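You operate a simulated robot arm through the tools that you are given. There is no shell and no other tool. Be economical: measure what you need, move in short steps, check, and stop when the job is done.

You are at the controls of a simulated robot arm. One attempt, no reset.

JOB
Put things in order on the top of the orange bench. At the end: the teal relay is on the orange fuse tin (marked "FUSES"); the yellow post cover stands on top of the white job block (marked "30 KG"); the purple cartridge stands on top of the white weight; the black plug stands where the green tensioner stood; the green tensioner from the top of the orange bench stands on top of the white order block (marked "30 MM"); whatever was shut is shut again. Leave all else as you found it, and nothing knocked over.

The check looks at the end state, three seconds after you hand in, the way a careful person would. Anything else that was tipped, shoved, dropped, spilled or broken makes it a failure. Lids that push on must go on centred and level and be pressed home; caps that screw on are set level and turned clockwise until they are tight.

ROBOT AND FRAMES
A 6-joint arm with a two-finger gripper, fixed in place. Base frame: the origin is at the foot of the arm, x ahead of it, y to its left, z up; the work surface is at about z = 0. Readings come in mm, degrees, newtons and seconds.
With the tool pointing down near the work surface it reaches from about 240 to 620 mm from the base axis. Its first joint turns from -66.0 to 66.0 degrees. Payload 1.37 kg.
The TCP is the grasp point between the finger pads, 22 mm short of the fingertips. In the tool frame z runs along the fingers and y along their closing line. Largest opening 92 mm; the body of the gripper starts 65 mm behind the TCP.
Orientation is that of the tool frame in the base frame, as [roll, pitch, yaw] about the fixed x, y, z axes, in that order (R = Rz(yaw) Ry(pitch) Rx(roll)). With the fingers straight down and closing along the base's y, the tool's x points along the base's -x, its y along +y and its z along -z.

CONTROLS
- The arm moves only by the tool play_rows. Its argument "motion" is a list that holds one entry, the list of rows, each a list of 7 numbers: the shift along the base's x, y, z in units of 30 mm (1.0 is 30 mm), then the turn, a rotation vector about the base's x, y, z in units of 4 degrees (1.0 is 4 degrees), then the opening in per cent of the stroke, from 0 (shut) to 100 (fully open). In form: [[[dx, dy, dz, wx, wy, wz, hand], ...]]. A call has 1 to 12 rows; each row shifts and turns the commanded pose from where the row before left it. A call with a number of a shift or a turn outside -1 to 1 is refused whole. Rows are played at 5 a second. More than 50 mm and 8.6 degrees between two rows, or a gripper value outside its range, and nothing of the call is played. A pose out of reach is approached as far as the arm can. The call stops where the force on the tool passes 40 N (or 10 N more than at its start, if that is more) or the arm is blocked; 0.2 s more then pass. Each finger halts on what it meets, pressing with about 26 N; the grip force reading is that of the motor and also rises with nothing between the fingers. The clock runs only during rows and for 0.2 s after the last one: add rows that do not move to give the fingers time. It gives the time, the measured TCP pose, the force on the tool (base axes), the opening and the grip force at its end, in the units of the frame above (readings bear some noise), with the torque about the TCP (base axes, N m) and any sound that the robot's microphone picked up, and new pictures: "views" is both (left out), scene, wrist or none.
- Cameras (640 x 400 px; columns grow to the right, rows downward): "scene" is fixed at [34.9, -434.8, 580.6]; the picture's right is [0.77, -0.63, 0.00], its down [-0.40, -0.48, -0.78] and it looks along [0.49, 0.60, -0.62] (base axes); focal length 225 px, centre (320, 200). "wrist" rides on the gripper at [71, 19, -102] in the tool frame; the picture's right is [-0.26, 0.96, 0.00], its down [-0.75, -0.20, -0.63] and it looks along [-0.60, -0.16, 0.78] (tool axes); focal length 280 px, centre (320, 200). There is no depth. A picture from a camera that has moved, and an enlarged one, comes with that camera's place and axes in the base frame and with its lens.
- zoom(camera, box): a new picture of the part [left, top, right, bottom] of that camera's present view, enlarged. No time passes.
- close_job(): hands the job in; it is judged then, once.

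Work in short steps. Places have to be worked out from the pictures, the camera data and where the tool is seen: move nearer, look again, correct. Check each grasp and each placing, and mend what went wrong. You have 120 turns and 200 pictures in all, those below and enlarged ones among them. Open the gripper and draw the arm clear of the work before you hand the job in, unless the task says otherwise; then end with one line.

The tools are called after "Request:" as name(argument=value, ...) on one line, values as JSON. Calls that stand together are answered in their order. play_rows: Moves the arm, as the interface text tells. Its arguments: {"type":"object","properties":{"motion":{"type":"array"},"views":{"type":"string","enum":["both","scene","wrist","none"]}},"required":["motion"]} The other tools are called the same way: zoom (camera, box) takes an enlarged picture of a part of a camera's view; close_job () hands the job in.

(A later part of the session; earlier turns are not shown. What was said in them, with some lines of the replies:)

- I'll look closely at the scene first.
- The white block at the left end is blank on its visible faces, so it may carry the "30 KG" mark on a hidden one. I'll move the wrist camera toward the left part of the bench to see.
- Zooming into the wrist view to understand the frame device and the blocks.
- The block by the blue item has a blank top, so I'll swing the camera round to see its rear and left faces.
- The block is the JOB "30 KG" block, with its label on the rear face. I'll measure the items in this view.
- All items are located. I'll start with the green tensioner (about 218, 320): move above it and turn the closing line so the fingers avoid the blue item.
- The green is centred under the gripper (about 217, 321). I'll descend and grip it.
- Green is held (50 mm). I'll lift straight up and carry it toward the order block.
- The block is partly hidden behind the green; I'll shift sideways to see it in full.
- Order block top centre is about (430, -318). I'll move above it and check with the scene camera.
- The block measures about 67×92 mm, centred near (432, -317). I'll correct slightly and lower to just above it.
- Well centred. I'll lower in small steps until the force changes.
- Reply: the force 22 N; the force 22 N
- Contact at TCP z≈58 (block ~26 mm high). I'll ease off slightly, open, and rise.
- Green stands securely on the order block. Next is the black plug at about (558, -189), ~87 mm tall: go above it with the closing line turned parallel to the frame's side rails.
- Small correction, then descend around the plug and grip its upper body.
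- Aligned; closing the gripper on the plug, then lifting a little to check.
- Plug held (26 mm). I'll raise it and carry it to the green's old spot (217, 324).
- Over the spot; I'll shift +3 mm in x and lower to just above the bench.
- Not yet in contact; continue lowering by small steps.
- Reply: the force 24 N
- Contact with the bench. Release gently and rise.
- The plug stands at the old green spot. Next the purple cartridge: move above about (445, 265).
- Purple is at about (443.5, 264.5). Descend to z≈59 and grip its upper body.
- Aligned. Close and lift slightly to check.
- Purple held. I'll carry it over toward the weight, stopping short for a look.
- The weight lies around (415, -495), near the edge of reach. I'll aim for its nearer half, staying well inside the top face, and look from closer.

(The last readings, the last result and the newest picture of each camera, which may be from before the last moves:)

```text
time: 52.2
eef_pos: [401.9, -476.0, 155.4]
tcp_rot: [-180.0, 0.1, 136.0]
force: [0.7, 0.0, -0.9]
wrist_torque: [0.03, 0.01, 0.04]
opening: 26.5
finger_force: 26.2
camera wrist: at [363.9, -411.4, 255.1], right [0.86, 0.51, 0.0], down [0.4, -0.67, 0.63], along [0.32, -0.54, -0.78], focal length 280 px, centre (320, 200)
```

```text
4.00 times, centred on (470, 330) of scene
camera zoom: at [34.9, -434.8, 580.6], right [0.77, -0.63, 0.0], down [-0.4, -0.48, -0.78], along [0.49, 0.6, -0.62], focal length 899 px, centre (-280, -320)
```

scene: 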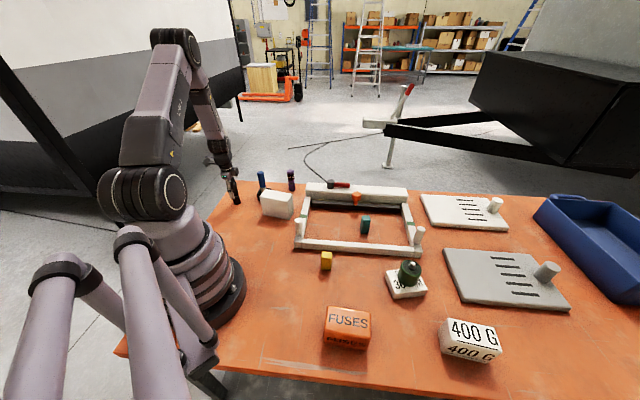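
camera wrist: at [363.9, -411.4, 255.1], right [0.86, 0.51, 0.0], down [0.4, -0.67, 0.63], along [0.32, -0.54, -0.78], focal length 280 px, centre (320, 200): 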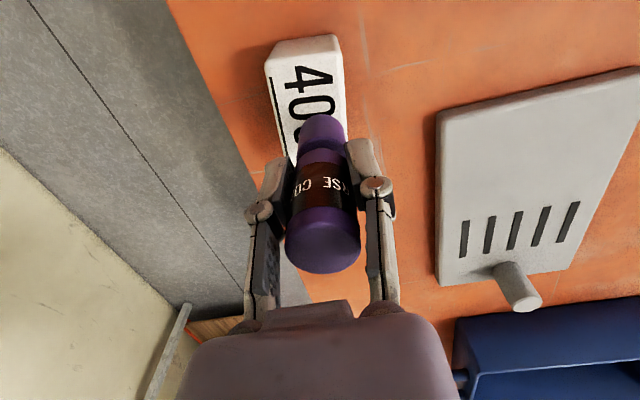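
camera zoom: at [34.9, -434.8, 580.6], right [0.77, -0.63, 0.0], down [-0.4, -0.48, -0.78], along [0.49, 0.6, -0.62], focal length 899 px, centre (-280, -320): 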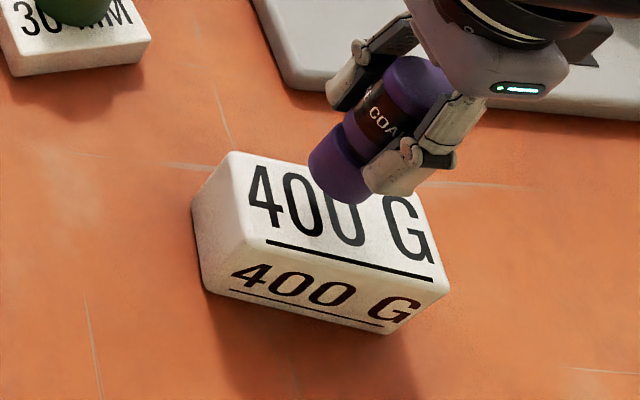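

The block's centre line is ~8 mm to the left of the current axis; target is about (398, -481). I'll correct and lower to near contact.

Request:
play_rows(motion=[[[-0.14, -0.17, -0.5, 0, 0, 0, 0], [0, 0, -0.7, 0, 0, 0, 0], [0, 0, 0, 0, 0, 0, 0]]], views="wrist")

Request:
zoom(camera="scene", box=[400, 280, 540, 380])

```text
time: 53.0
eef_pos: [399.3, -483.7, 121.9]
tcp_rot: [-179.9, 0.5, 136.0]
force: [1.7, 0.1, 28.0]
wrist_torque: [-0.13, -0.24, 0.02]
opening: 26.3
finger_force: 26.0
camera wrist: at [360.8, -418.1, 223.1], right [0.86, 0.51, 0.0], down [0.4, -0.67, 0.63], along [0.32, -0.54, -0.77], focal length 280 px, centre (320, 200)
```

wrist: 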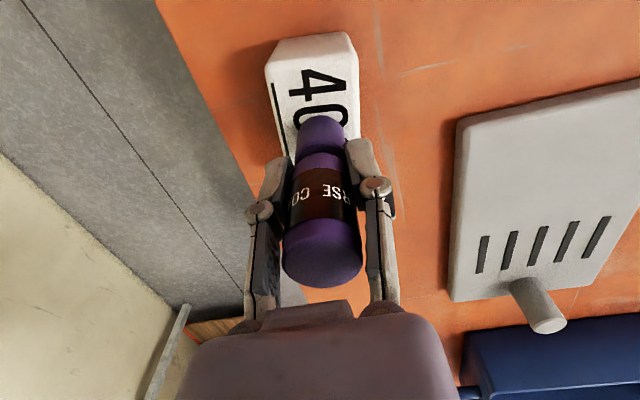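

```text
4.00 times, centred on (470, 330) of scene
camera zoom: at [34.8, -434.6, 580.8], right [0.77, -0.63, 0.0], down [-0.39, -0.48, -0.78], along [0.5, 0.6, -0.62], focal length 899 px, centre (-280, -320)
```

zoom: 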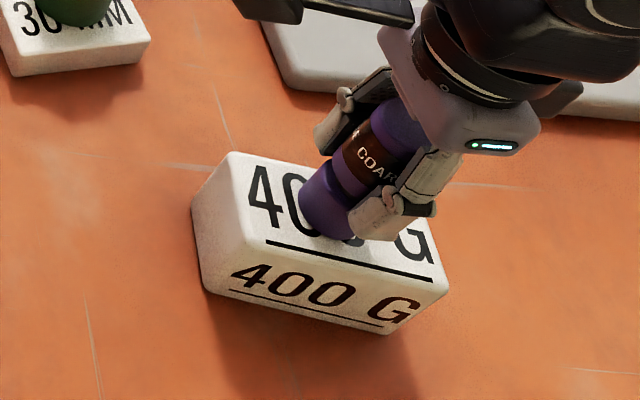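

Contact already at z≈122 (block ~61 mm high). The purple base sits well inside the top face. I'll ease the pressure and check before releasing.

Request:
play_rows(motion=[[[0, 0, 0.06, 0, 0, 0, 0], [0, 0, 0, 0, 0, 0, 0]]], views="none")

```text
time: 53.6
eef_pos: [398.4, -480.9, 122.6]
tcp_rot: [180.0, 0.3, 136.1]
force: [11.9, -5.6, 15.6]
wrist_torque: [-0.49, -0.72, 0.04]
opening: 25.9
finger_force: 26.0
```

Request:
play_rows(motion=[[[0, 0, 0.04, 0, 0, 0, 0], [0, 0, 0, 0, 0, 0, 0]]], views="wrist")

Request:
zoom(camera="scene", box=[430, 290, 530, 370])

```text
time: 54.2
eef_pos: [397.8, -480.5, 122.8]
tcp_rot: [-179.8, 0.1, 136.0]
force: [7.7, -7.4, 14.5]
wrist_torque: [-0.53, -0.55, -0.01]
opening: 26.3
finger_force: 25.8
camera wrist: at [359.5, -417.5, 223.6], right [0.86, 0.51, 0.0], down [0.4, -0.67, 0.63], along [0.32, -0.54, -0.78], focal length 280 px, centre (320, 200)
```

wrist: 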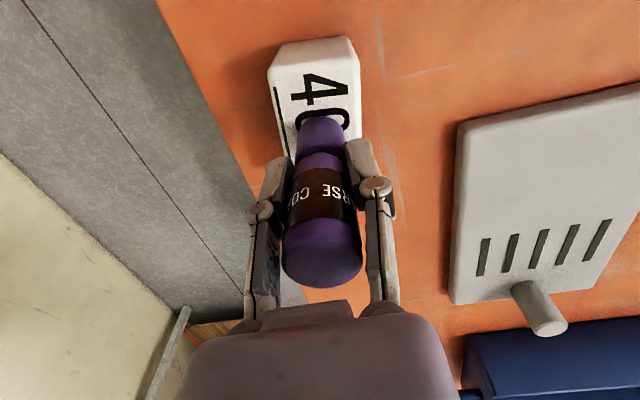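

```text
5.00 times, centred on (480, 330) of scene
camera zoom: at [34.8, -434.7, 580.7], right [0.77, -0.63, 0.0], down [-0.4, -0.48, -0.78], along [0.49, 0.6, -0.62], focal length 1124 px, centre (-480, -450)
```

zoom: 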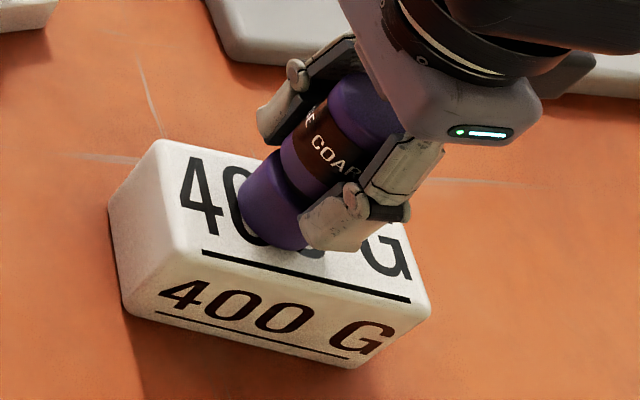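

Request:
play_rows(motion=[[[0, 0, 0.04, 0, 0, 0, 0], [0, 0, 0, 0, 0, 0, 0], [0, 0, 0, 0, 0, 0, 0]]], views="none")

```text
time: 55.0
eef_pos: [398.6, -480.9, 124.5]
tcp_rot: [-180.0, -0.1, 136.0]
force: [2.8, -3.2, 10.6]
wrist_torque: [-0.28, -0.25, 0.0]
opening: 26.1
finger_force: 25.9
```

Light contact now. Release and rise.

Request:
play_rows(motion=[[[0, 0, 0.02, 0, 0, 0, 0], [0, 0, 0, 0, 0, 0, 33], [0, 0, 0, 0, 0, 0, 45], [0, 0, 0, 0, 0, 0, 60], [0, 0, 0, 0, 0, 0, 60], [0, 0, 0.5, 0, 0, 0, 60], [0, 0, 1, 0, 0, 0, 60], [0, 0, 1, 0, 0, 0, 60], [0, 0, 1, 0, 0, 0, 60]]], views="wrist")

Request:
zoom(camera="scene", box=[400, 260, 540, 380])

```text
time: 57.0
eef_pos: [395.3, -479.8, 228.9]
tcp_rot: [-179.9, 0.0, 136.1]
force: [0.4, -0.3, -1.0]
wrist_torque: [-0.02, -0.04, 0.05]
opening: 54.8
finger_force: 0.0
camera wrist: at [358.5, -416.6, 329.7], right [0.86, 0.51, 0.0], down [0.4, -0.67, 0.63], along [0.32, -0.54, -0.78], focal length 280 px, centre (320, 200)
```

wrist: 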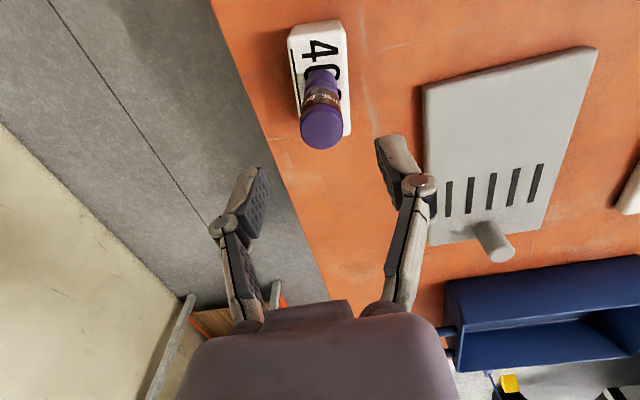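

```text
3.33 times, centred on (470, 320) of scene
camera zoom: at [34.9, -434.8, 580.6], right [0.77, -0.63, 0.0], down [-0.4, -0.48, -0.78], along [0.49, 0.6, -0.62], focal length 749 px, centre (-180, -200)
```

zoom: 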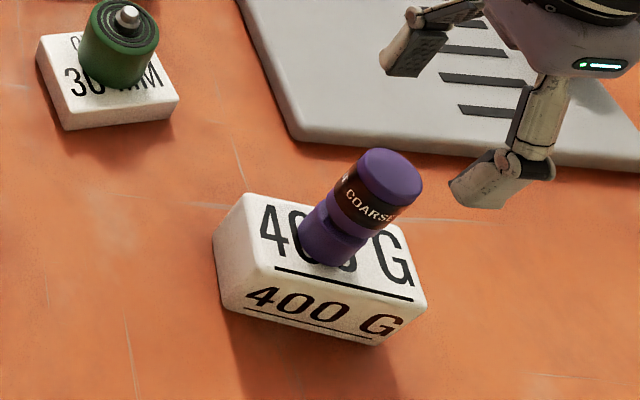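

Purple stands on the weight. Next the teal relay: fly to above about (480, -127) for a look.

Request:
play_rows(motion=[[[0.24, 0.98, 0, 0, 0, 0, 70], [0.24, 0.98, 0, 0, 0, 0, 70], [0.24, 0.98, 0, 0, 0, 0, 70], [0.24, 0.98, 0, 0, 0, 0, 70], [0.24, 0.98, 0, 0, 0, 0, 70], [0.24, 0.98, 0, 0, 0, 0, 70], [0.24, 0.98, 0, 0, 0, 0, 70], [0.24, 0.98, 0, 0, 0, 0, 70], [0.24, 0.98, 0, 0, 0, 0, 70], [0.24, 0.98, -0.3, 0, 0, 0, 70], [0.24, 0.98, -0.7, 0, 0, 0, 70], [0.24, 0.98, -0.7, 0, 0, 0, 70]]], views="wrist")

```text
time: 59.6
eef_pos: [482.9, -128.0, 176.7]
tcp_rot: [-180.0, 0.0, 135.9]
force: [0.5, 0.3, 0.4]
wrist_torque: [-0.02, 0.0, -0.04]
opening: 64.4
finger_force: 0.0
camera wrist: at [444.7, -64.0, 277.2], right [0.86, 0.51, 0.0], down [0.4, -0.67, 0.63], along [0.32, -0.54, -0.78], focal length 280 px, centre (320, 200)
```

wrist: 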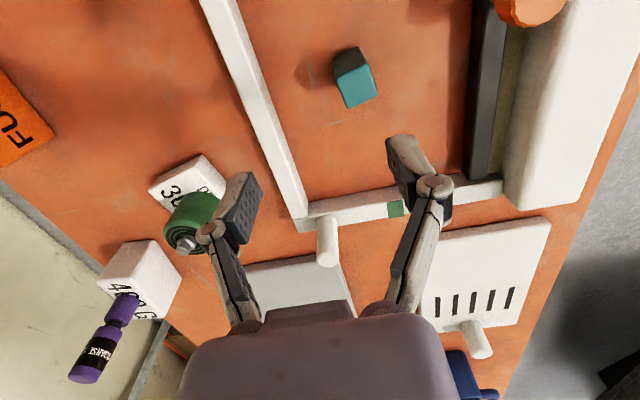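

Request:
zoom(camera="wrist", box=[300, 30, 420, 130])

Request:
zoom(camera="scene", box=[310, 180, 430, 260])

```text
4.00 times, centred on (360, 80) of wrist
camera zoom: at [444.7, -64.0, 277.2], right [0.86, 0.51, 0.0], down [0.4, -0.67, 0.63], along [0.32, -0.54, -0.78], focal length 1122 px, centre (160, 680)
```

zoom: 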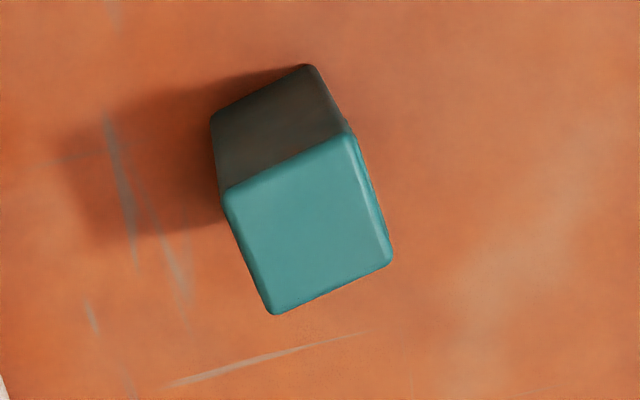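

```text
5.00 times, centred on (370, 220) of scene
camera zoom: at [34.9, -434.8, 580.6], right [0.77, -0.63, 0.0], down [-0.4, -0.48, -0.78], along [0.49, 0.6, -0.62], focal length 1124 px, centre (70, 100)
```

zoom: 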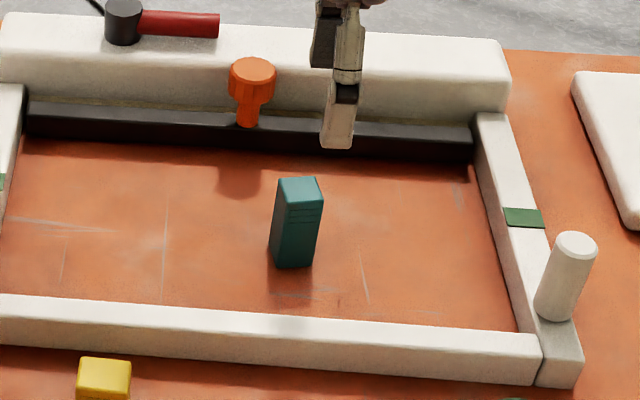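

Teal: ~23 mm square, ~61 mm tall, centred (501, -105), edges at 55°. Move over it, align the closing line, and descend partway.

Request:
play_rows(motion=[[[0.2, 0.26, 0, 0, 0, 0.8, 70], [0.2, 0.26, 0, 0, 0, 0.8, 70], [0.2, 0.25, 0, 0, 0, 0.8, 70], [0, 0, -0.9, 0, 0, 0, 70], [0, 0, -0.9, 0, 0, 0, 70], [0, 0, 0, 0, 0, 0, 70]]], views="wrist")

```text
time: 61.0
eef_pos: [501.3, -102.8, 120.2]
tcp_rot: [180.0, 0.1, 145.7]
force: [-0.1, -0.2, -0.2]
wrist_torque: [-0.01, -0.02, 0.0]
opening: 64.4
finger_force: 0.1
camera wrist: at [452.8, -47.4, 221.4], right [0.76, 0.65, 0.0], down [0.51, -0.59, 0.63], along [0.41, -0.48, -0.78], focal length 280 px, centre (320, 200)
```

wrist: 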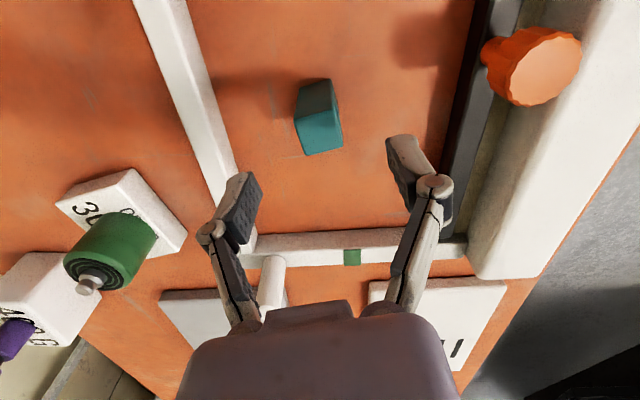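

Aligned. Descend and grip.

Request:
play_rows(motion=[[[0, -0.05, -0.9, 0, 0, 0, 70], [0, 0, -0.9, 0, 0, 0, 70], [0, 0, -0.75, 0, 0, 0, 70], [0, 0, 0, 0, 0, 0, 50], [0, 0, 0, 0, 0, 0, 30], [0, 0, 0, 0, 0, 0, 15], [0, 0, 0, 0, 0, 0, 0], [0, 0, 0, 0, 0, 0, 0], [0, 0, 0, 0, 0, 0, 0]]], views="wrist")

```text
time: 63.0
eef_pos: [499.3, -105.3, 47.3]
tcp_rot: [-179.9, 0.0, 145.6]
force: [0.7, 0.6, 1.1]
wrist_torque: [0.02, -0.02, 0.02]
opening: 25.2
finger_force: 25.9
camera wrist: at [451.5, -49.1, 148.1], right [0.76, 0.65, 0.0], down [0.51, -0.59, 0.63], along [0.41, -0.48, -0.78], focal length 280 px, centre (320, 200)
```

wrist: 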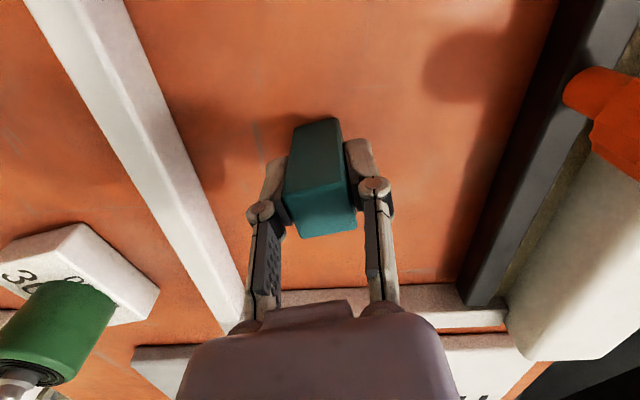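

Teal held. Lift and carry toward the fuse tin, stopping short for a look.

Request:
play_rows(motion=[[[0, 0, 0.5, 0, 0, 0, 0], [0, 0, 1, 0, 0, 0, 0], [0, 0, 1, 0, 0, 0, 0], [0, 0, 1, 0, 0, 0, 0], [0, 0, 1, 0, 0, 0, 0], [-0.9, -0.55, 0, 0, 0, 0, 0], [-0.9, -0.55, 0, 0, 0, 0, 0], [-0.9, -0.55, 0, 0, 0, 0, 0], [-0.9, -0.55, 0, 0, 0, 0, 0], [-0.9, -0.55, 0, 0, 0, 0, 0], [-0.9, -0.55, 0, 0, 0, 0, 0], [-0.9, -0.55, 0, 0, 0, 0, 0]]], views="wrist")

Request:
zoom(camera="scene", box=[300, 290, 400, 360])

```text
time: 65.6
eef_pos: [313.4, -221.4, 180.2]
tcp_rot: [-180.0, 0.0, 145.7]
force: [0.6, 0.3, -1.4]
wrist_torque: [-0.04, -0.03, -0.03]
opening: 25.3
finger_force: 25.7
camera wrist: at [266.1, -164.5, 282.5], right [0.76, 0.65, 0.0], down [0.51, -0.59, 0.62], along [0.41, -0.48, -0.78], focal length 280 px, centre (320, 200)
```

wrist: 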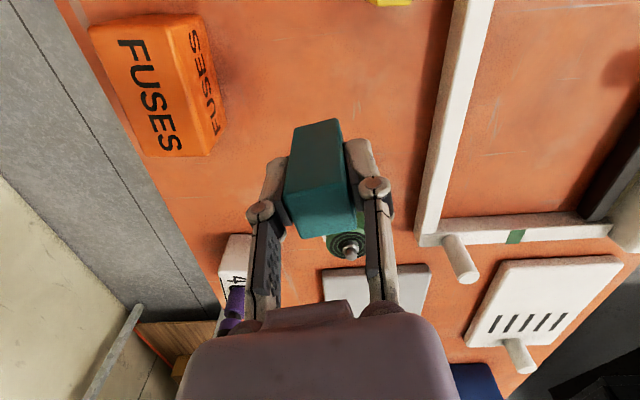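

```text
5.71 times, centred on (350, 325) of scene
camera zoom: at [35.0, -434.8, 580.6], right [0.77, -0.63, 0.0], down [-0.4, -0.48, -0.78], along [0.49, 0.6, -0.62], focal length 1284 px, centre (149, -514)
```

zoom: 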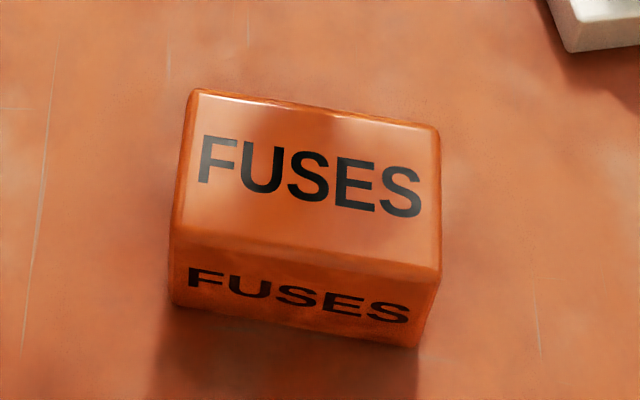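

The tin's top centre is about (217, -304). Move above it and look again.

Request:
play_rows(motion=[[[-0.8, -0.69, 0, 0, 0, 0, 0], [-0.8, -0.69, 0, 0, 0, 0, 0], [-0.8, -0.69, 0, 0, 0, 0, 0], [-0.8, -0.69, 0, 0, 0, 0, 0], [0, 0, 0, 0, 0, 0, 0]]], views="wrist")

Request:
zoom(camera="scene", box=[290, 250, 430, 360])

```text
time: 66.8
eef_pos: [215.6, -304.8, 183.3]
tcp_rot: [179.9, 0.1, 145.7]
force: [-0.2, 0.0, -0.3]
wrist_torque: [0.02, 0.0, -0.01]
opening: 25.2
finger_force: 26.2
camera wrist: at [168.2, -248.7, 284.5], right [0.76, 0.65, 0.0], down [0.51, -0.59, 0.63], along [0.41, -0.48, -0.78], focal length 280 px, centre (320, 200)
```

wrist: 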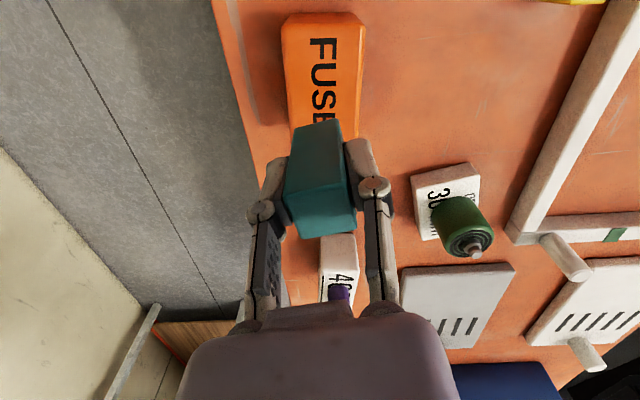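

```text
3.64 times, centred on (360, 305) of scene
camera zoom: at [34.9, -434.8, 580.6], right [0.77, -0.63, 0.0], down [-0.4, -0.48, -0.78], along [0.49, 0.6, -0.62], focal length 817 px, centre (174, -182)
```

zoom: 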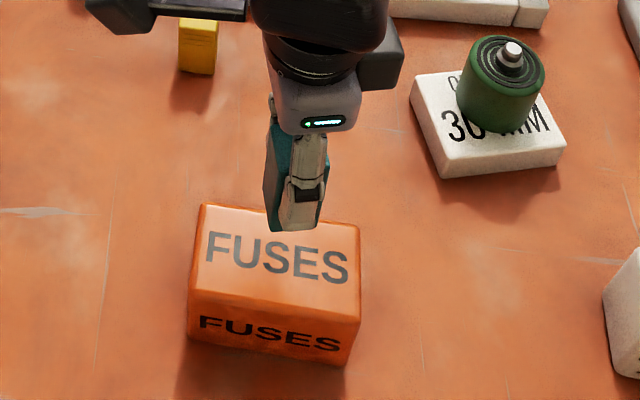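

Lateral alignment is good, with ~3 mm along the tin to correct. Lower to z≈118 and inspect.

Request:
play_rows(motion=[[[0.07, -0.07, -0.7, 0, 0, 0, 0], [0, 0, -0.8, 0, 0, 0, 0], [0, 0, -0.65, 0, 0, 0, 0], [0, 0, 0, 0, 0, 0, 0]]], views="wrist")

Request:
zoom(camera="scene", box=[290, 270, 410, 360])

```text
time: 67.8
eef_pos: [217.3, -306.8, 117.3]
tcp_rot: [179.9, 0.0, 145.6]
force: [-0.5, 0.2, 1.2]
wrist_torque: [-0.01, 0.01, 0.01]
opening: 25.1
finger_force: 26.0
camera wrist: at [169.5, -250.7, 218.1], right [0.76, 0.65, 0.0], down [0.51, -0.59, 0.63], along [0.41, -0.48, -0.78], focal length 280 px, centre (320, 200)
```

wrist: 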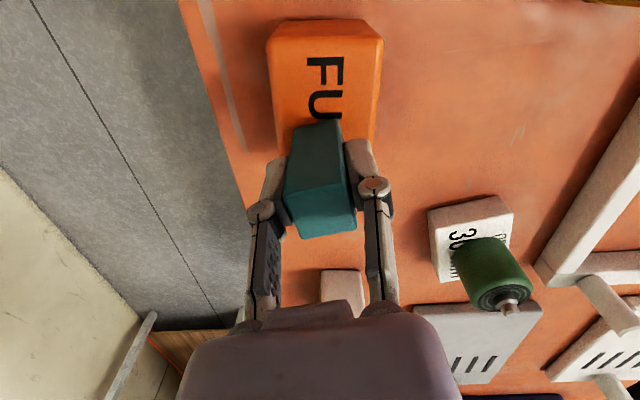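

```text
4.44 times, centred on (350, 315) of scene
camera zoom: at [34.9, -434.8, 580.6], right [0.77, -0.63, 0.0], down [-0.4, -0.48, -0.78], along [0.49, 0.6, -0.62], focal length 999 px, centre (187, -311)
```

zoom: 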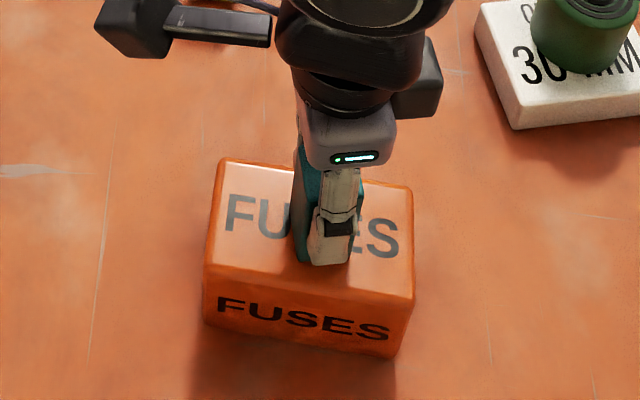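

I need to check the lateral alignment more exactly before lowering further.

Request:
zoom(camera="wrist", box=[240, 0, 420, 180])

Request:
zoom(camera="scene", box=[325, 295, 385, 345])

```text
2.22 times, centred on (330, 90) of wrist
camera zoom: at [169.5, -250.7, 218.1], right [0.76, 0.65, 0.0], down [0.51, -0.59, 0.63], along [0.41, -0.48, -0.78], focal length 623 px, centre (298, 444)
```

zoom: 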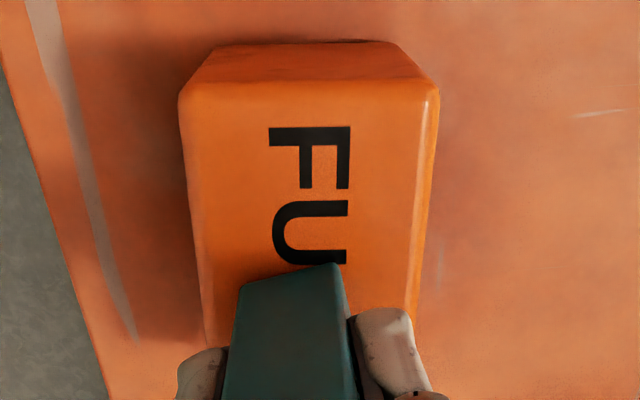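

```text
8.00 times, centred on (355, 320) of scene
camera zoom: at [34.9, -434.8, 580.6], right [0.77, -0.63, 0.0], down [-0.4, -0.48, -0.78], along [0.49, 0.6, -0.62], focal length 1798 px, centre (40, -760)
```

zoom: 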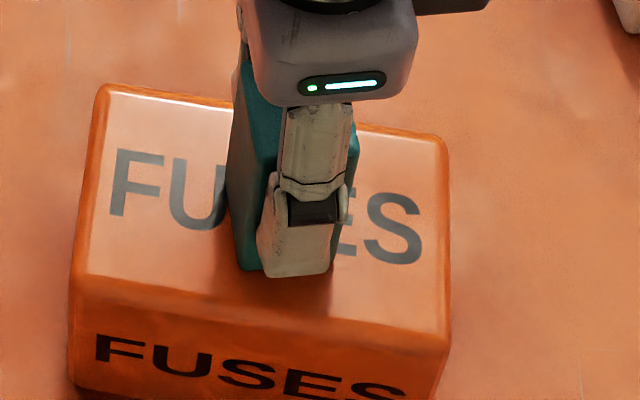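

Tin is ~63 mm tall, so contact is near. Shift ~3 mm to the right of the view, then lower in small steps.

Request:
play_rows(motion=[[[0.08, 0.07, 0, 0, 0, 0, 0], [0, 0, -0.08, 0, 0, 0, 0], [0, 0, -0.08, 0, 0, 0, 0], [0, 0, 0, 0, 0, 0, 0]]], views="none")

Request:
play_rows(motion=[[[0, 0, -0.06, 0, 0, 0, 0], [0, 0, 0, 0, 0, 0, 0]]], views="none")

```text
time: 68.8
eef_pos: [222.1, -305.9, 113.1]
tcp_rot: [-179.9, 0.2, 145.6]
force: [-3.3, -2.8, 23.5]
wrist_torque: [-0.09, 0.07, 0.0]
opening: 25.6
finger_force: 25.7
```

```text
time: 69.4
eef_pos: [221.5, -307.2, 111.4]
tcp_rot: [-179.9, 0.3, 145.5]
force: [3.5, -5.8, 23.0]
wrist_torque: [-0.16, -0.12, -0.03]
opening: 25.5
finger_force: 25.8
```

Contact. Ease off a bit and check readings and view.

Request:
play_rows(motion=[[[0, 0, 0.07, 0, 0, 0, 0], [0, 0, 0.04, 0, 0, 0, 0], [0, 0, 0, 0, 0, 0, 0]]], views="none")

Request:
zoom(camera="scene", box=[325, 290, 385, 350])

```text
time: 70.2
eef_pos: [219.9, -304.1, 113.1]
tcp_rot: [-180.0, -0.1, 145.6]
force: [0.5, 0.4, -0.2]
wrist_torque: [0.0, 0.01, 0.0]
opening: 25.3
finger_force: 26.6
```

```text
6.67 times, centred on (355, 320) of scene
camera zoom: at [34.9, -434.8, 580.6], right [0.77, -0.63, 0.0], down [-0.4, -0.48, -0.78], along [0.49, 0.6, -0.62], focal length 1498 px, centre (87, -600)
```

zoom: 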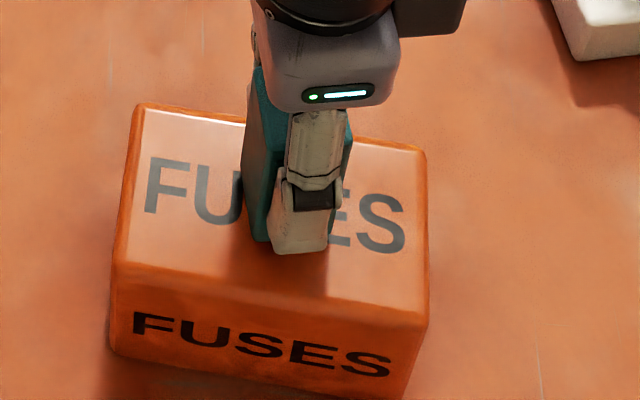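

Request:
play_rows(motion=[[[0, 0, -0.05, 0, 0, 0, 0], [0, 0, 0, 0, 0, 0, 0]]], views="none")

```text
time: 70.8
eef_pos: [221.0, -303.5, 112.2]
tcp_rot: [180.0, 0.0, 145.5]
force: [0.0, -0.3, -0.9]
wrist_torque: [-0.06, -0.05, 0.02]
opening: 25.1
finger_force: 25.8
```

Request:
play_rows(motion=[[[0, 0, -0.04, 0, 0, 0, 0], [0, 0, 0, 0, 0, 0, 0]]], views="none")

```text
time: 71.4
eef_pos: [221.7, -304.3, 110.7]
tcp_rot: [180.0, 0.1, 145.6]
force: [-1.9, -0.3, 7.5]
wrist_torque: [0.03, 0.02, 0.0]
opening: 25.3
finger_force: 26.2
```

Light contact (7.5 N). Release and rise.

Request:
play_rows(motion=[[[0, 0, 0, 0, 0, 0, 33], [0, 0, 0, 0, 0, 0, 45], [0, 0, 0, 0, 0, 0, 60], [0, 0, 0, 0, 0, 0, 60], [0, 0, 0.5, 0, 0, 0, 60], [0, 0, 1, 0, 0, 0, 60], [0, 0, 1, 0, 0, 0, 60], [0, 0, 1, 0, 0, 0, 60]]], views="wrist")

Request:
zoom(camera="scene", box=[290, 240, 410, 360])

```text
time: 73.2
eef_pos: [219.1, -304.4, 215.3]
tcp_rot: [180.0, 0.0, 145.6]
force: [0.2, -0.1, 0.3]
wrist_torque: [-0.01, 0.03, 0.0]
opening: 55.4
finger_force: 0.0
camera wrist: at [171.1, -247.0, 316.6], right [0.76, 0.65, 0.0], down [0.51, -0.59, 0.63], along [0.4, -0.48, -0.78], focal length 280 px, centre (320, 200)
```

wrist: 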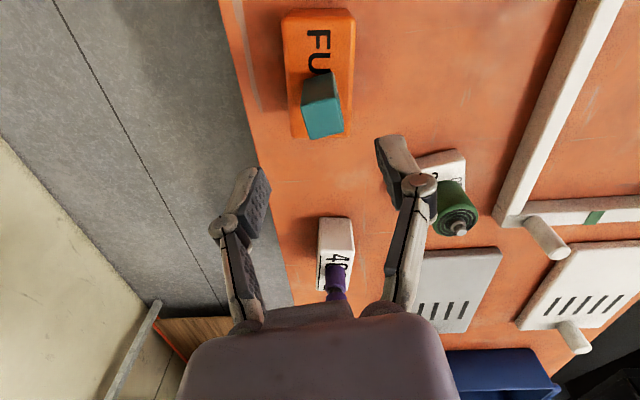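

```text
3.33 times, centred on (350, 300) of scene
camera zoom: at [34.9, -434.8, 580.6], right [0.77, -0.63, 0.0], down [-0.4, -0.48, -0.78], along [0.49, 0.6, -0.62], focal length 749 px, centre (220, -133)
```

zoom: 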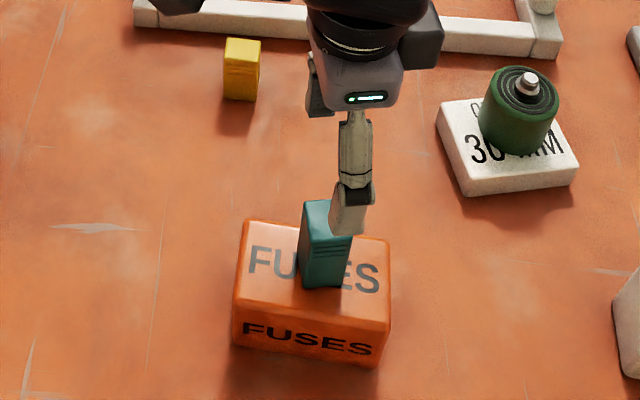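

Teal stands on the tin. Last, the yellow post cover near (302, -136): move there for a look.

Request:
play_rows(motion=[[[0.4, 0.9, 0, 0, 0, 0, 60], [0.4, 0.9, 0, 0, 0, 0, 60], [0.4, 0.9, 0, 0, 0, 0, 60], [0.4, 0.9, -0.3, 0, 0, 0, 60], [0.4, 0.9, -0.5, 0, 0, 0, 70], [0.4, 0.9, -0.5, 0, 0, 0, 70], [0, 0, 0, 0, 0, 0, 70]]], views="none")

Request:
zoom(camera="wrist", box=[240, 20, 440, 140])

Request:
zoom(camera="scene", box=[280, 200, 400, 290])

```text
time: 74.8
eef_pos: [292.6, -140.4, 176.5]
tcp_rot: [-180.0, 0.1, 145.6]
force: [0.0, -0.4, -0.9]
wrist_torque: [0.04, 0.01, 0.02]
opening: 64.4
finger_force: 0.1
```

```text
3.20 times, centred on (340, 80) of wrist
camera zoom: at [245.1, -84.8, 277.8], right [0.76, 0.65, 0.0], down [0.51, -0.59, 0.63], along [0.4, -0.48, -0.78], focal length 897 px, centre (256, 584)
```

zoom: 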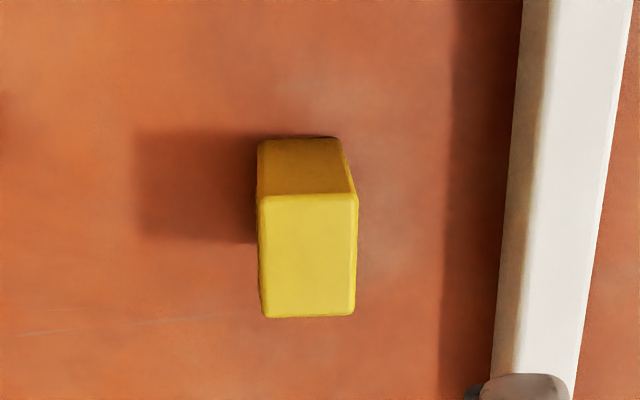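

```text
4.44 times, centred on (340, 245) of scene
camera zoom: at [34.9, -434.8, 580.6], right [0.77, -0.63, 0.0], down [-0.4, -0.48, -0.78], along [0.49, 0.6, -0.62], focal length 999 px, centre (231, 0)
```

zoom: 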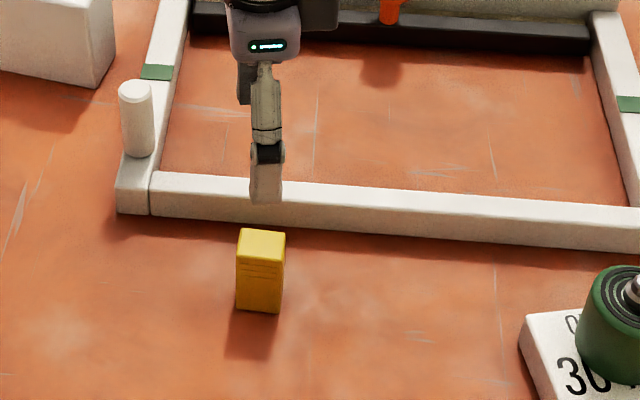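

Yellow: 23×29 mm, ~55 mm tall, at (303, -132), with edges at ~40°. Rotate −15°, centre, and descend partway with a narrower opening (rail nearby).

Request:
play_rows(motion=[[[0.09, 0.07, 0, 0, 0, -0.95, 55], [0.09, 0.07, 0, 0, 0, -0.95, 55], [0.09, 0.07, 0, 0, 0, -0.95, 55], [0.09, 0.06, 0, 0, 0, -0.95, 55], [0, 0, -0.9, 0, 0, 0, 55], [0, 0, -0.9, 0, 0, 0, 55], [0, 0, 0, 0, 0, 0, 55]]], views="wrist")

```text
time: 76.4
eef_pos: [303.0, -133.5, 123.7]
tcp_rot: [-180.0, 0.0, 130.4]
force: [0.2, 0.4, 0.8]
wrist_torque: [0.0, 0.02, 0.02]
opening: 50.5
finger_force: 0.1
camera wrist: at [271.2, -67.2, 224.9], right [0.9, 0.43, 0.0], down [0.33, -0.71, 0.63], along [0.27, -0.57, -0.78], focal length 280 px, centre (320, 200)
```

wrist: 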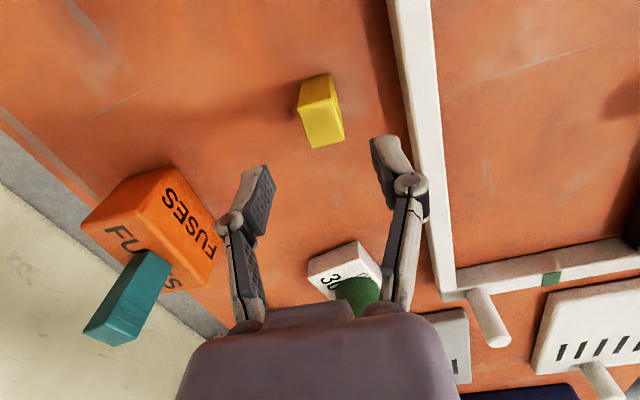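

Centred. Descend and grip.

Request:
play_rows(motion=[[[0, 0, -0.9, 0, 0, 0, 48], [0, 0, -0.9, 0, 0, 0, 48], [0, 0, -0.95, 0, 0, 0, 48], [0, 0, 0, 0, 0, 0, 40], [0, 0, 0, 0, 0, 0, 30], [0, 0, 0, 0, 0, 0, 15], [0, 0, 0, 0, 0, 0, 0], [0, 0, 0, 0, 0, 0, 0], [0, 0, 0, 0, 0, 0, 0]]], views="wrist")

```text
time: 78.4
eef_pos: [301.3, -137.0, 40.6]
tcp_rot: [-180.0, -0.1, 130.3]
force: [-0.1, -0.6, 0.5]
wrist_torque: [0.03, 0.0, 0.02]
opening: 23.0
finger_force: 26.2
camera wrist: at [269.4, -69.2, 142.0], right [0.9, 0.43, 0.0], down [0.33, -0.71, 0.63], along [0.27, -0.57, -0.78], focal length 280 px, centre (320, 200)
```

wrist: 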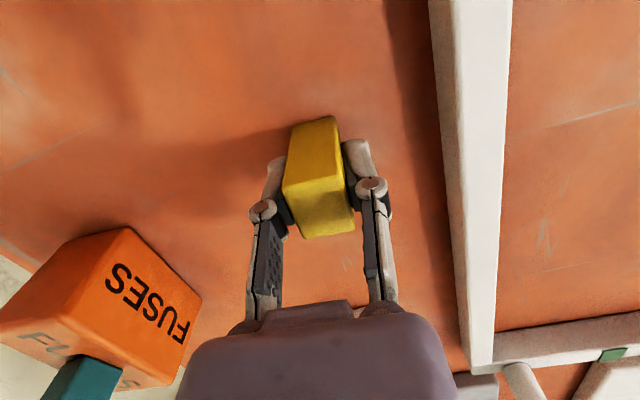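

Yellow held. Lift high and go above the job block (about 316, 167).

Request:
play_rows(motion=[[[0, 0, 0.5, 0, 0, 0, 0], [0, 0, 1, 0, 0, 0, 0], [0, 0, 1, 0, 0, 0, 0], [0, 0, 1, 0, 0, 0, 0], [0, 0, 1, 0, 0, 0, 0], [0, 0, 1, 0, 0, 0, 0], [0, 0, 0.5, 0, 0, 0, 0], [0.045, 0.93, 0, 0, 0, 0, 0], [0.045, 0.93, 0, 0, 0, 0, 0], [0.045, 0.93, 0, 0, 0, 0, 0], [0.045, 0.93, 0, 0, 0, 0, 0], [0.045, 0.93, 0, 0, 0, 0, 0]]], views="none")

Request:
play_rows(motion=[[[0.045, 0.93, 0, 0, 0, 0, 0], [0.045, 0.93, 0, 0, 0, 0, 0], [0.045, 0.93, 0, 0, 0, 0, 0], [0.045, 0.93, 0, 0, 0, 0, 0], [0.045, 0.93, 0, 0, 0, 0, 0], [0.045, 0.93, 0, 0, 0, 0, 0], [0, 0, 0, 0, 0, 0, 0]]], views="wrist")

Request:
zoom(camera="scene", box=[220, 130, 340, 240])

```text
time: 81.0
eef_pos: [312.7, 4.4, 218.7]
tcp_rot: [-179.8, 0.0, 130.3]
force: [-0.6, 0.8, -0.5]
wrist_torque: [-0.02, -0.01, -0.01]
opening: 23.2
finger_force: 26.1
```

```text
time: 82.6
eef_pos: [319.1, 173.4, 219.9]
tcp_rot: [-179.9, -0.1, 130.3]
force: [-0.1, -0.1, -0.4]
wrist_torque: [0.01, 0.02, -0.01]
opening: 23.4
finger_force: 25.9
camera wrist: at [287.4, 240.5, 321.5], right [0.9, 0.43, 0.0], down [0.33, -0.71, 0.63], along [0.27, -0.57, -0.78], focal length 280 px, centre (320, 200)
```

wrist: 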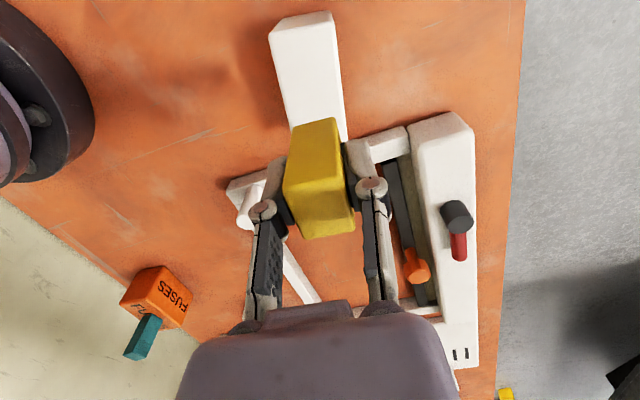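

```text
3.64 times, centred on (280, 185) of scene
camera zoom: at [34.9, -434.8, 580.6], right [0.77, -0.63, 0.0], down [-0.4, -0.48, -0.78], along [0.49, 0.6, -0.62], focal length 817 px, centre (466, 254)
```

zoom: 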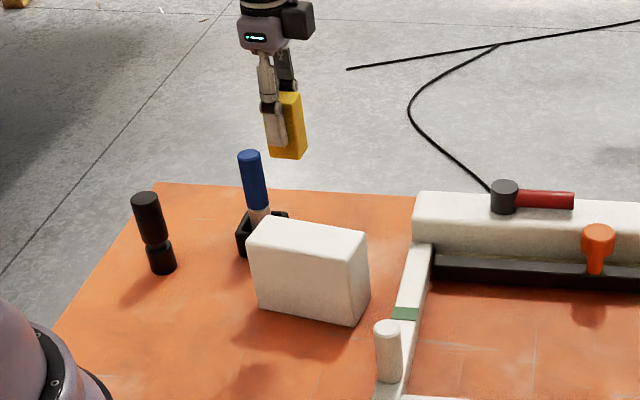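

Request:
zoom(camera="wrist", box=[240, 0, 380, 150])

Request:
zoom(camera="scene", box=[255, 180, 315, 230])

```text
2.67 times, centred on (310, 75) of wrist
camera zoom: at [287.4, 240.5, 321.5], right [0.9, 0.43, 0.0], down [0.33, -0.71, 0.63], along [0.27, -0.57, -0.78], focal length 748 px, centre (347, 533)
```

zoom: 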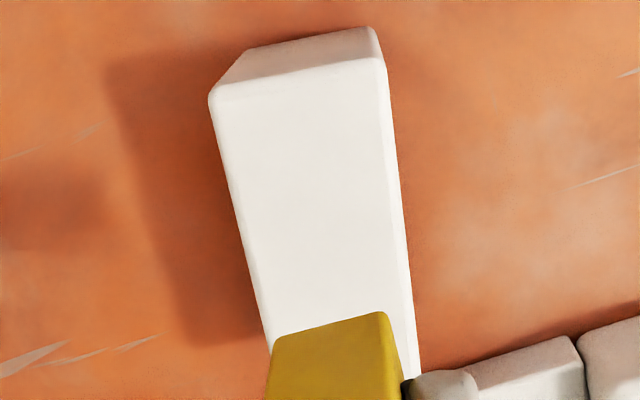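

```text
8.00 times, centred on (285, 205) of scene
camera zoom: at [34.9, -434.8, 580.6], right [0.77, -0.63, 0.0], down [-0.4, -0.48, -0.78], along [0.49, 0.6, -0.62], focal length 1798 px, centre (600, 160)
```

zoom: 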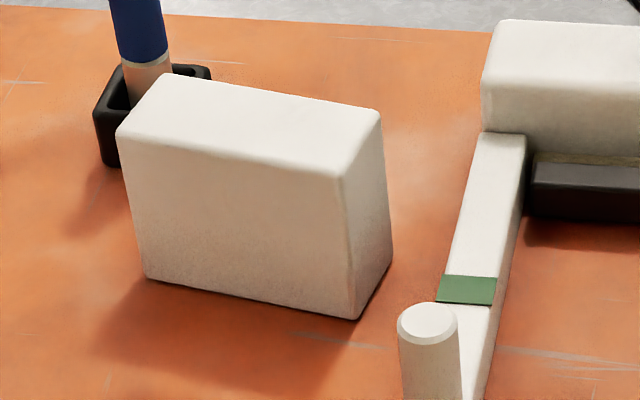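

Job block is ~93 mm tall, top centre ~(318, 163). Shift and lower to z≈147.

Request:
play_rows(motion=[[[-0.05, -0.32, -0.5, 0, 0, 0, 0], [0, 0, -0.9, 0, 0, 0, 0], [0, 0, -0.9, 0, 0, 0, 0], [0, 0, 0, 0, 0, 0, 0]]], views="wrist")

Request:
zoom(camera="scene", box=[245, 160, 325, 230])

```text
time: 83.6
eef_pos: [316.9, 165.4, 151.6]
tcp_rot: [-180.0, 0.1, 130.4]
force: [-0.3, 0.2, -0.1]
wrist_torque: [0.03, 0.0, 0.0]
opening: 23.1
finger_force: 26.3
camera wrist: at [284.7, 232.2, 252.4], right [0.9, 0.43, 0.0], down [0.33, -0.71, 0.63], along [0.27, -0.57, -0.78], focal length 280 px, centre (320, 200)
```

wrist: 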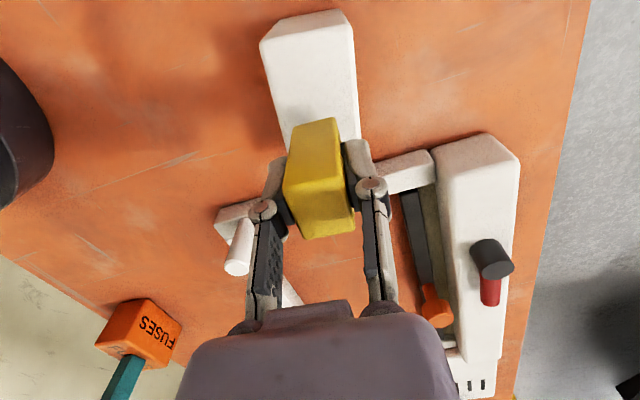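

```text
5.71 times, centred on (285, 195) of scene
camera zoom: at [34.9, -434.8, 580.6], right [0.77, -0.63, 0.0], down [-0.4, -0.48, -0.78], along [0.49, 0.6, -0.62], focal length 1284 px, centre (520, 229)
```

zoom: 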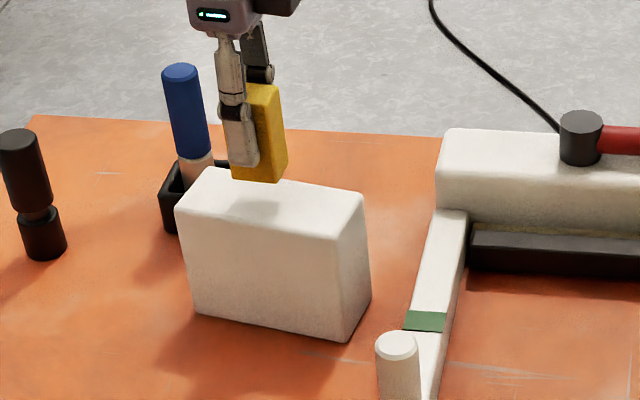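

Good alignment. Lower until contact.

Request:
play_rows(motion=[[[0, 0, -0.25, 0, 0, 0, 0], [0, 0, -0.2, 0, 0, 0, 0], [0, 0, 0, 0, 0, 0, 0]]], views="wrist")

Request:
zoom(camera="scene", box=[245, 160, 325, 230])

```text
time: 84.4
eef_pos: [317.2, 165.0, 138.1]
tcp_rot: [-180.0, 0.0, 130.4]
force: [0.5, 0.2, -0.5]
wrist_torque: [0.02, -0.01, -0.01]
opening: 23.5
finger_force: 26.2
camera wrist: at [285.8, 231.7, 239.5], right [0.9, 0.43, 0.0], down [0.33, -0.71, 0.63], along [0.27, -0.57, -0.78], focal length 280 px, centre (320, 200)
```

wrist: 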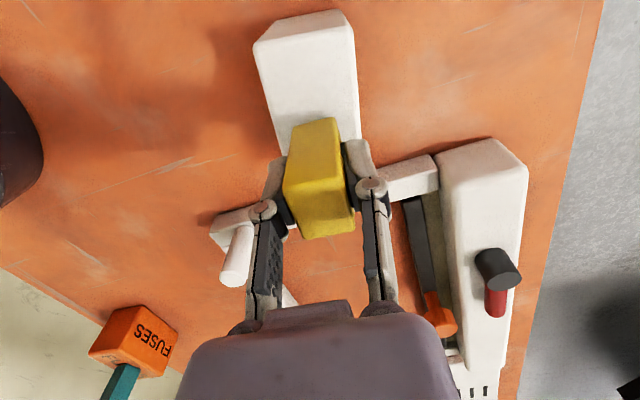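

```text
5.71 times, centred on (285, 195) of scene
camera zoom: at [34.9, -434.8, 580.6], right [0.77, -0.63, 0.0], down [-0.4, -0.48, -0.78], along [0.49, 0.6, -0.62], focal length 1284 px, centre (520, 229)
```

zoom: 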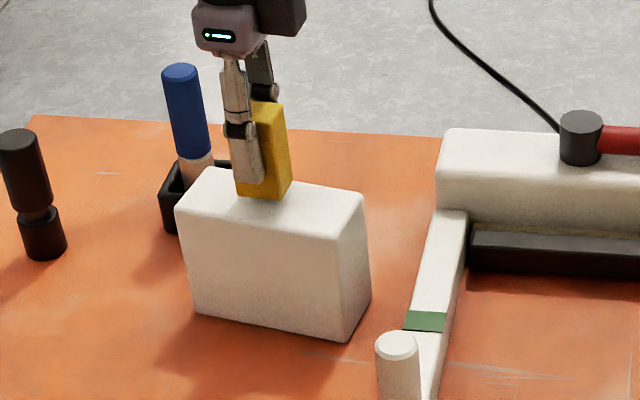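

Request:
play_rows(motion=[[[0, 0, -0.08, 0, 0, 0, 0], [0, 0, -0.08, 0, 0, 0, 0], [0, 0, 0, 0, 0, 0, 0]]], views="none")

Request:
play_rows(motion=[[[0, 0, -0.05, 0, 0, 0, 0], [0, 0, 0, 0, 0, 0, 0]]], views="none")

```text
time: 85.2
eef_pos: [317.3, 163.4, 135.5]
tcp_rot: [-180.0, 0.0, 130.5]
force: [-0.4, 0.9, -0.2]
wrist_torque: [0.03, -0.02, -0.05]
opening: 23.1
finger_force: 26.5
```

```text
time: 85.8
eef_pos: [316.6, 163.7, 133.4]
tcp_rot: [180.0, -0.1, 130.3]
force: [-0.1, -0.1, -1.2]
wrist_torque: [-0.04, 0.03, -0.01]
opening: 23.2
finger_force: 25.9
```

Request:
play_rows(motion=[[[0, 0, -0.06, 0, 0, 0, 0], [0, 0, 0, 0, 0, 0, 0]]], views="none")

Request:
play_rows(motion=[[[0, 0, -0.05, 0, 0, 0, 0], [0, 0, 0, 0, 0, 0, 0]]], views="none")

Request:
zoom(camera="scene", box=[245, 160, 325, 230])

```text
time: 86.4
eef_pos: [317.0, 164.0, 130.7]
tcp_rot: [-179.9, 0.0, 130.3]
force: [-1.3, 0.0, -0.8]
wrist_torque: [-0.03, 0.01, 0.01]
opening: 23.4
finger_force: 25.9
```

```text
time: 87.0
eef_pos: [315.8, 164.8, 128.9]
tcp_rot: [179.9, 0.1, 130.4]
force: [-2.3, -1.1, 24.6]
wrist_torque: [-0.05, 0.07, 0.01]
opening: 23.5
finger_force: 26.0
```

```text
5.71 times, centred on (285, 195) of scene
camera zoom: at [34.8, -434.8, 580.6], right [0.77, -0.63, 0.0], down [-0.4, -0.48, -0.78], along [0.5, 0.6, -0.62], focal length 1284 px, centre (520, 229)
```

zoom: 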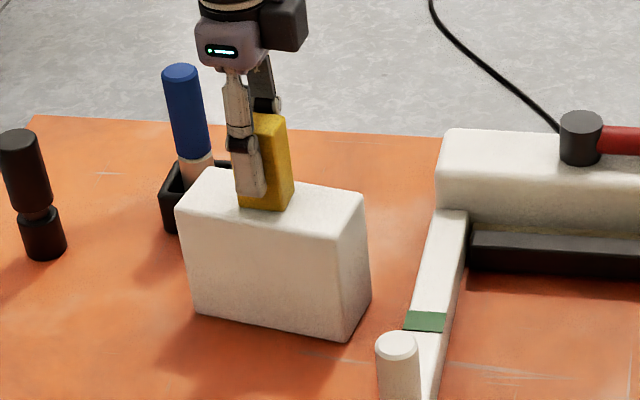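

Contact at z≈129, yellow well centred. Ease off, release, and rise clear.

Request:
play_rows(motion=[[[0, 0, 0.03, 0, 0, 0, 0], [0, 0, 0, 0, 0, 0, 0], [0, 0, 0, 0, 0, 0, 33], [0, 0, 0, 0, 0, 0, 42], [0, 0, 0, 0, 0, 0, 55], [0, 0, 0, 0, 0, 0, 55], [0, 0, 0.5, 0, 0, 0, 55], [0, 0, 1, 0, 0, 0, 55], [0, 0, 1, 0, 0, 0, 55], [0, 0, 1, 0, 0, 0, 55], [0, 0, 1, 0, 0, 0, 55]]], views="both")

Request:
zoom(camera="scene", box=[220, 150, 380, 260])

Request:
zoom(camera="scene", box=[300, 180, 540, 370])

```text
time: 89.4
eef_pos: [315.4, 160.5, 267.1]
tcp_rot: [-180.0, 0.0, 130.4]
force: [0.3, -0.1, -0.6]
wrist_torque: [0.02, 0.06, 0.01]
opening: 50.4
finger_force: 0.2
camera wrist: at [284.0, 227.8, 367.1], right [0.9, 0.43, 0.0], down [0.33, -0.71, 0.63], along [0.27, -0.57, -0.78], focal length 280 px, centre (320, 200)
```

scene: 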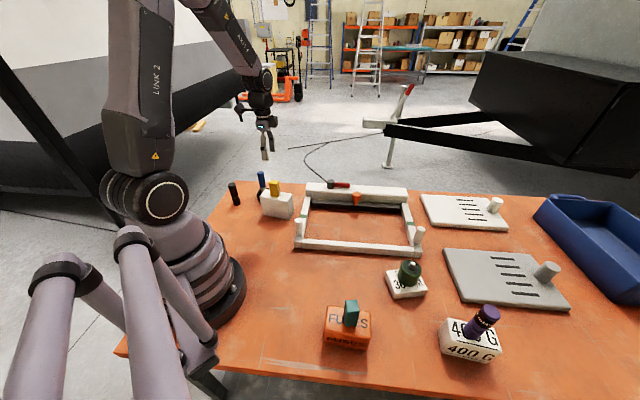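
wrist: 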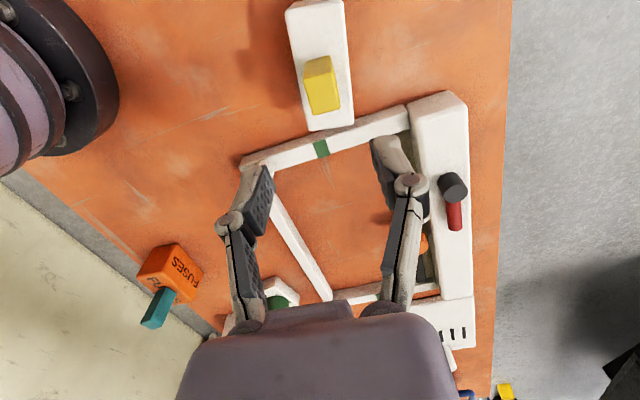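

```text
3.64 times, centred on (300, 205) of scene
camera zoom: at [34.9, -434.8, 580.6], right [0.77, -0.63, 0.0], down [-0.4, -0.48, -0.78], along [0.49, 0.6, -0.62], focal length 817 px, centre (393, 182)
```

zoom: 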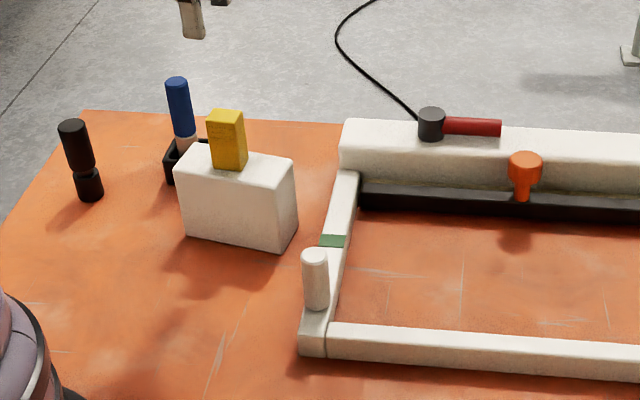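

```text
2.11 times, centred on (420, 275) of scene
camera zoom: at [34.9, -434.8, 580.6], right [0.77, -0.63, 0.0], down [-0.4, -0.48, -0.78], along [0.49, 0.6, -0.62], focal length 473 px, centre (110, 42)
```

zoom: 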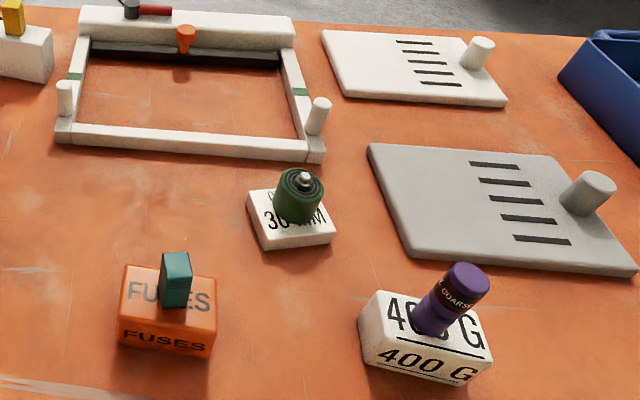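

All five items are in place and standing. I'll open the gripper fully, rise a bit, and hand in.

Request:
play_rows(motion=[[[0, 0, 0.8, 0, 0, 0, 100], [0, 0, 0.8, 0, 0, 0, 100], [0, 0, 0, 0, 0, 0, 100]]], views="none")

Request:
close_job()

```text
time: 90.2
eef_pos: [315.9, 160.9, 316.2]
tcp_rot: [-179.9, 0.1, 130.4]
force: [-0.6, 1.2, 0.1]
wrist_torque: [0.03, -0.02, 0.02]
opening: 92.1
finger_force: 0.1
```

```text
The job is handed in.
```

I moved all five items to their places, each is standing, the arm is clear, and the job is handed in; I opened nothing, so nothing needed shutting again.
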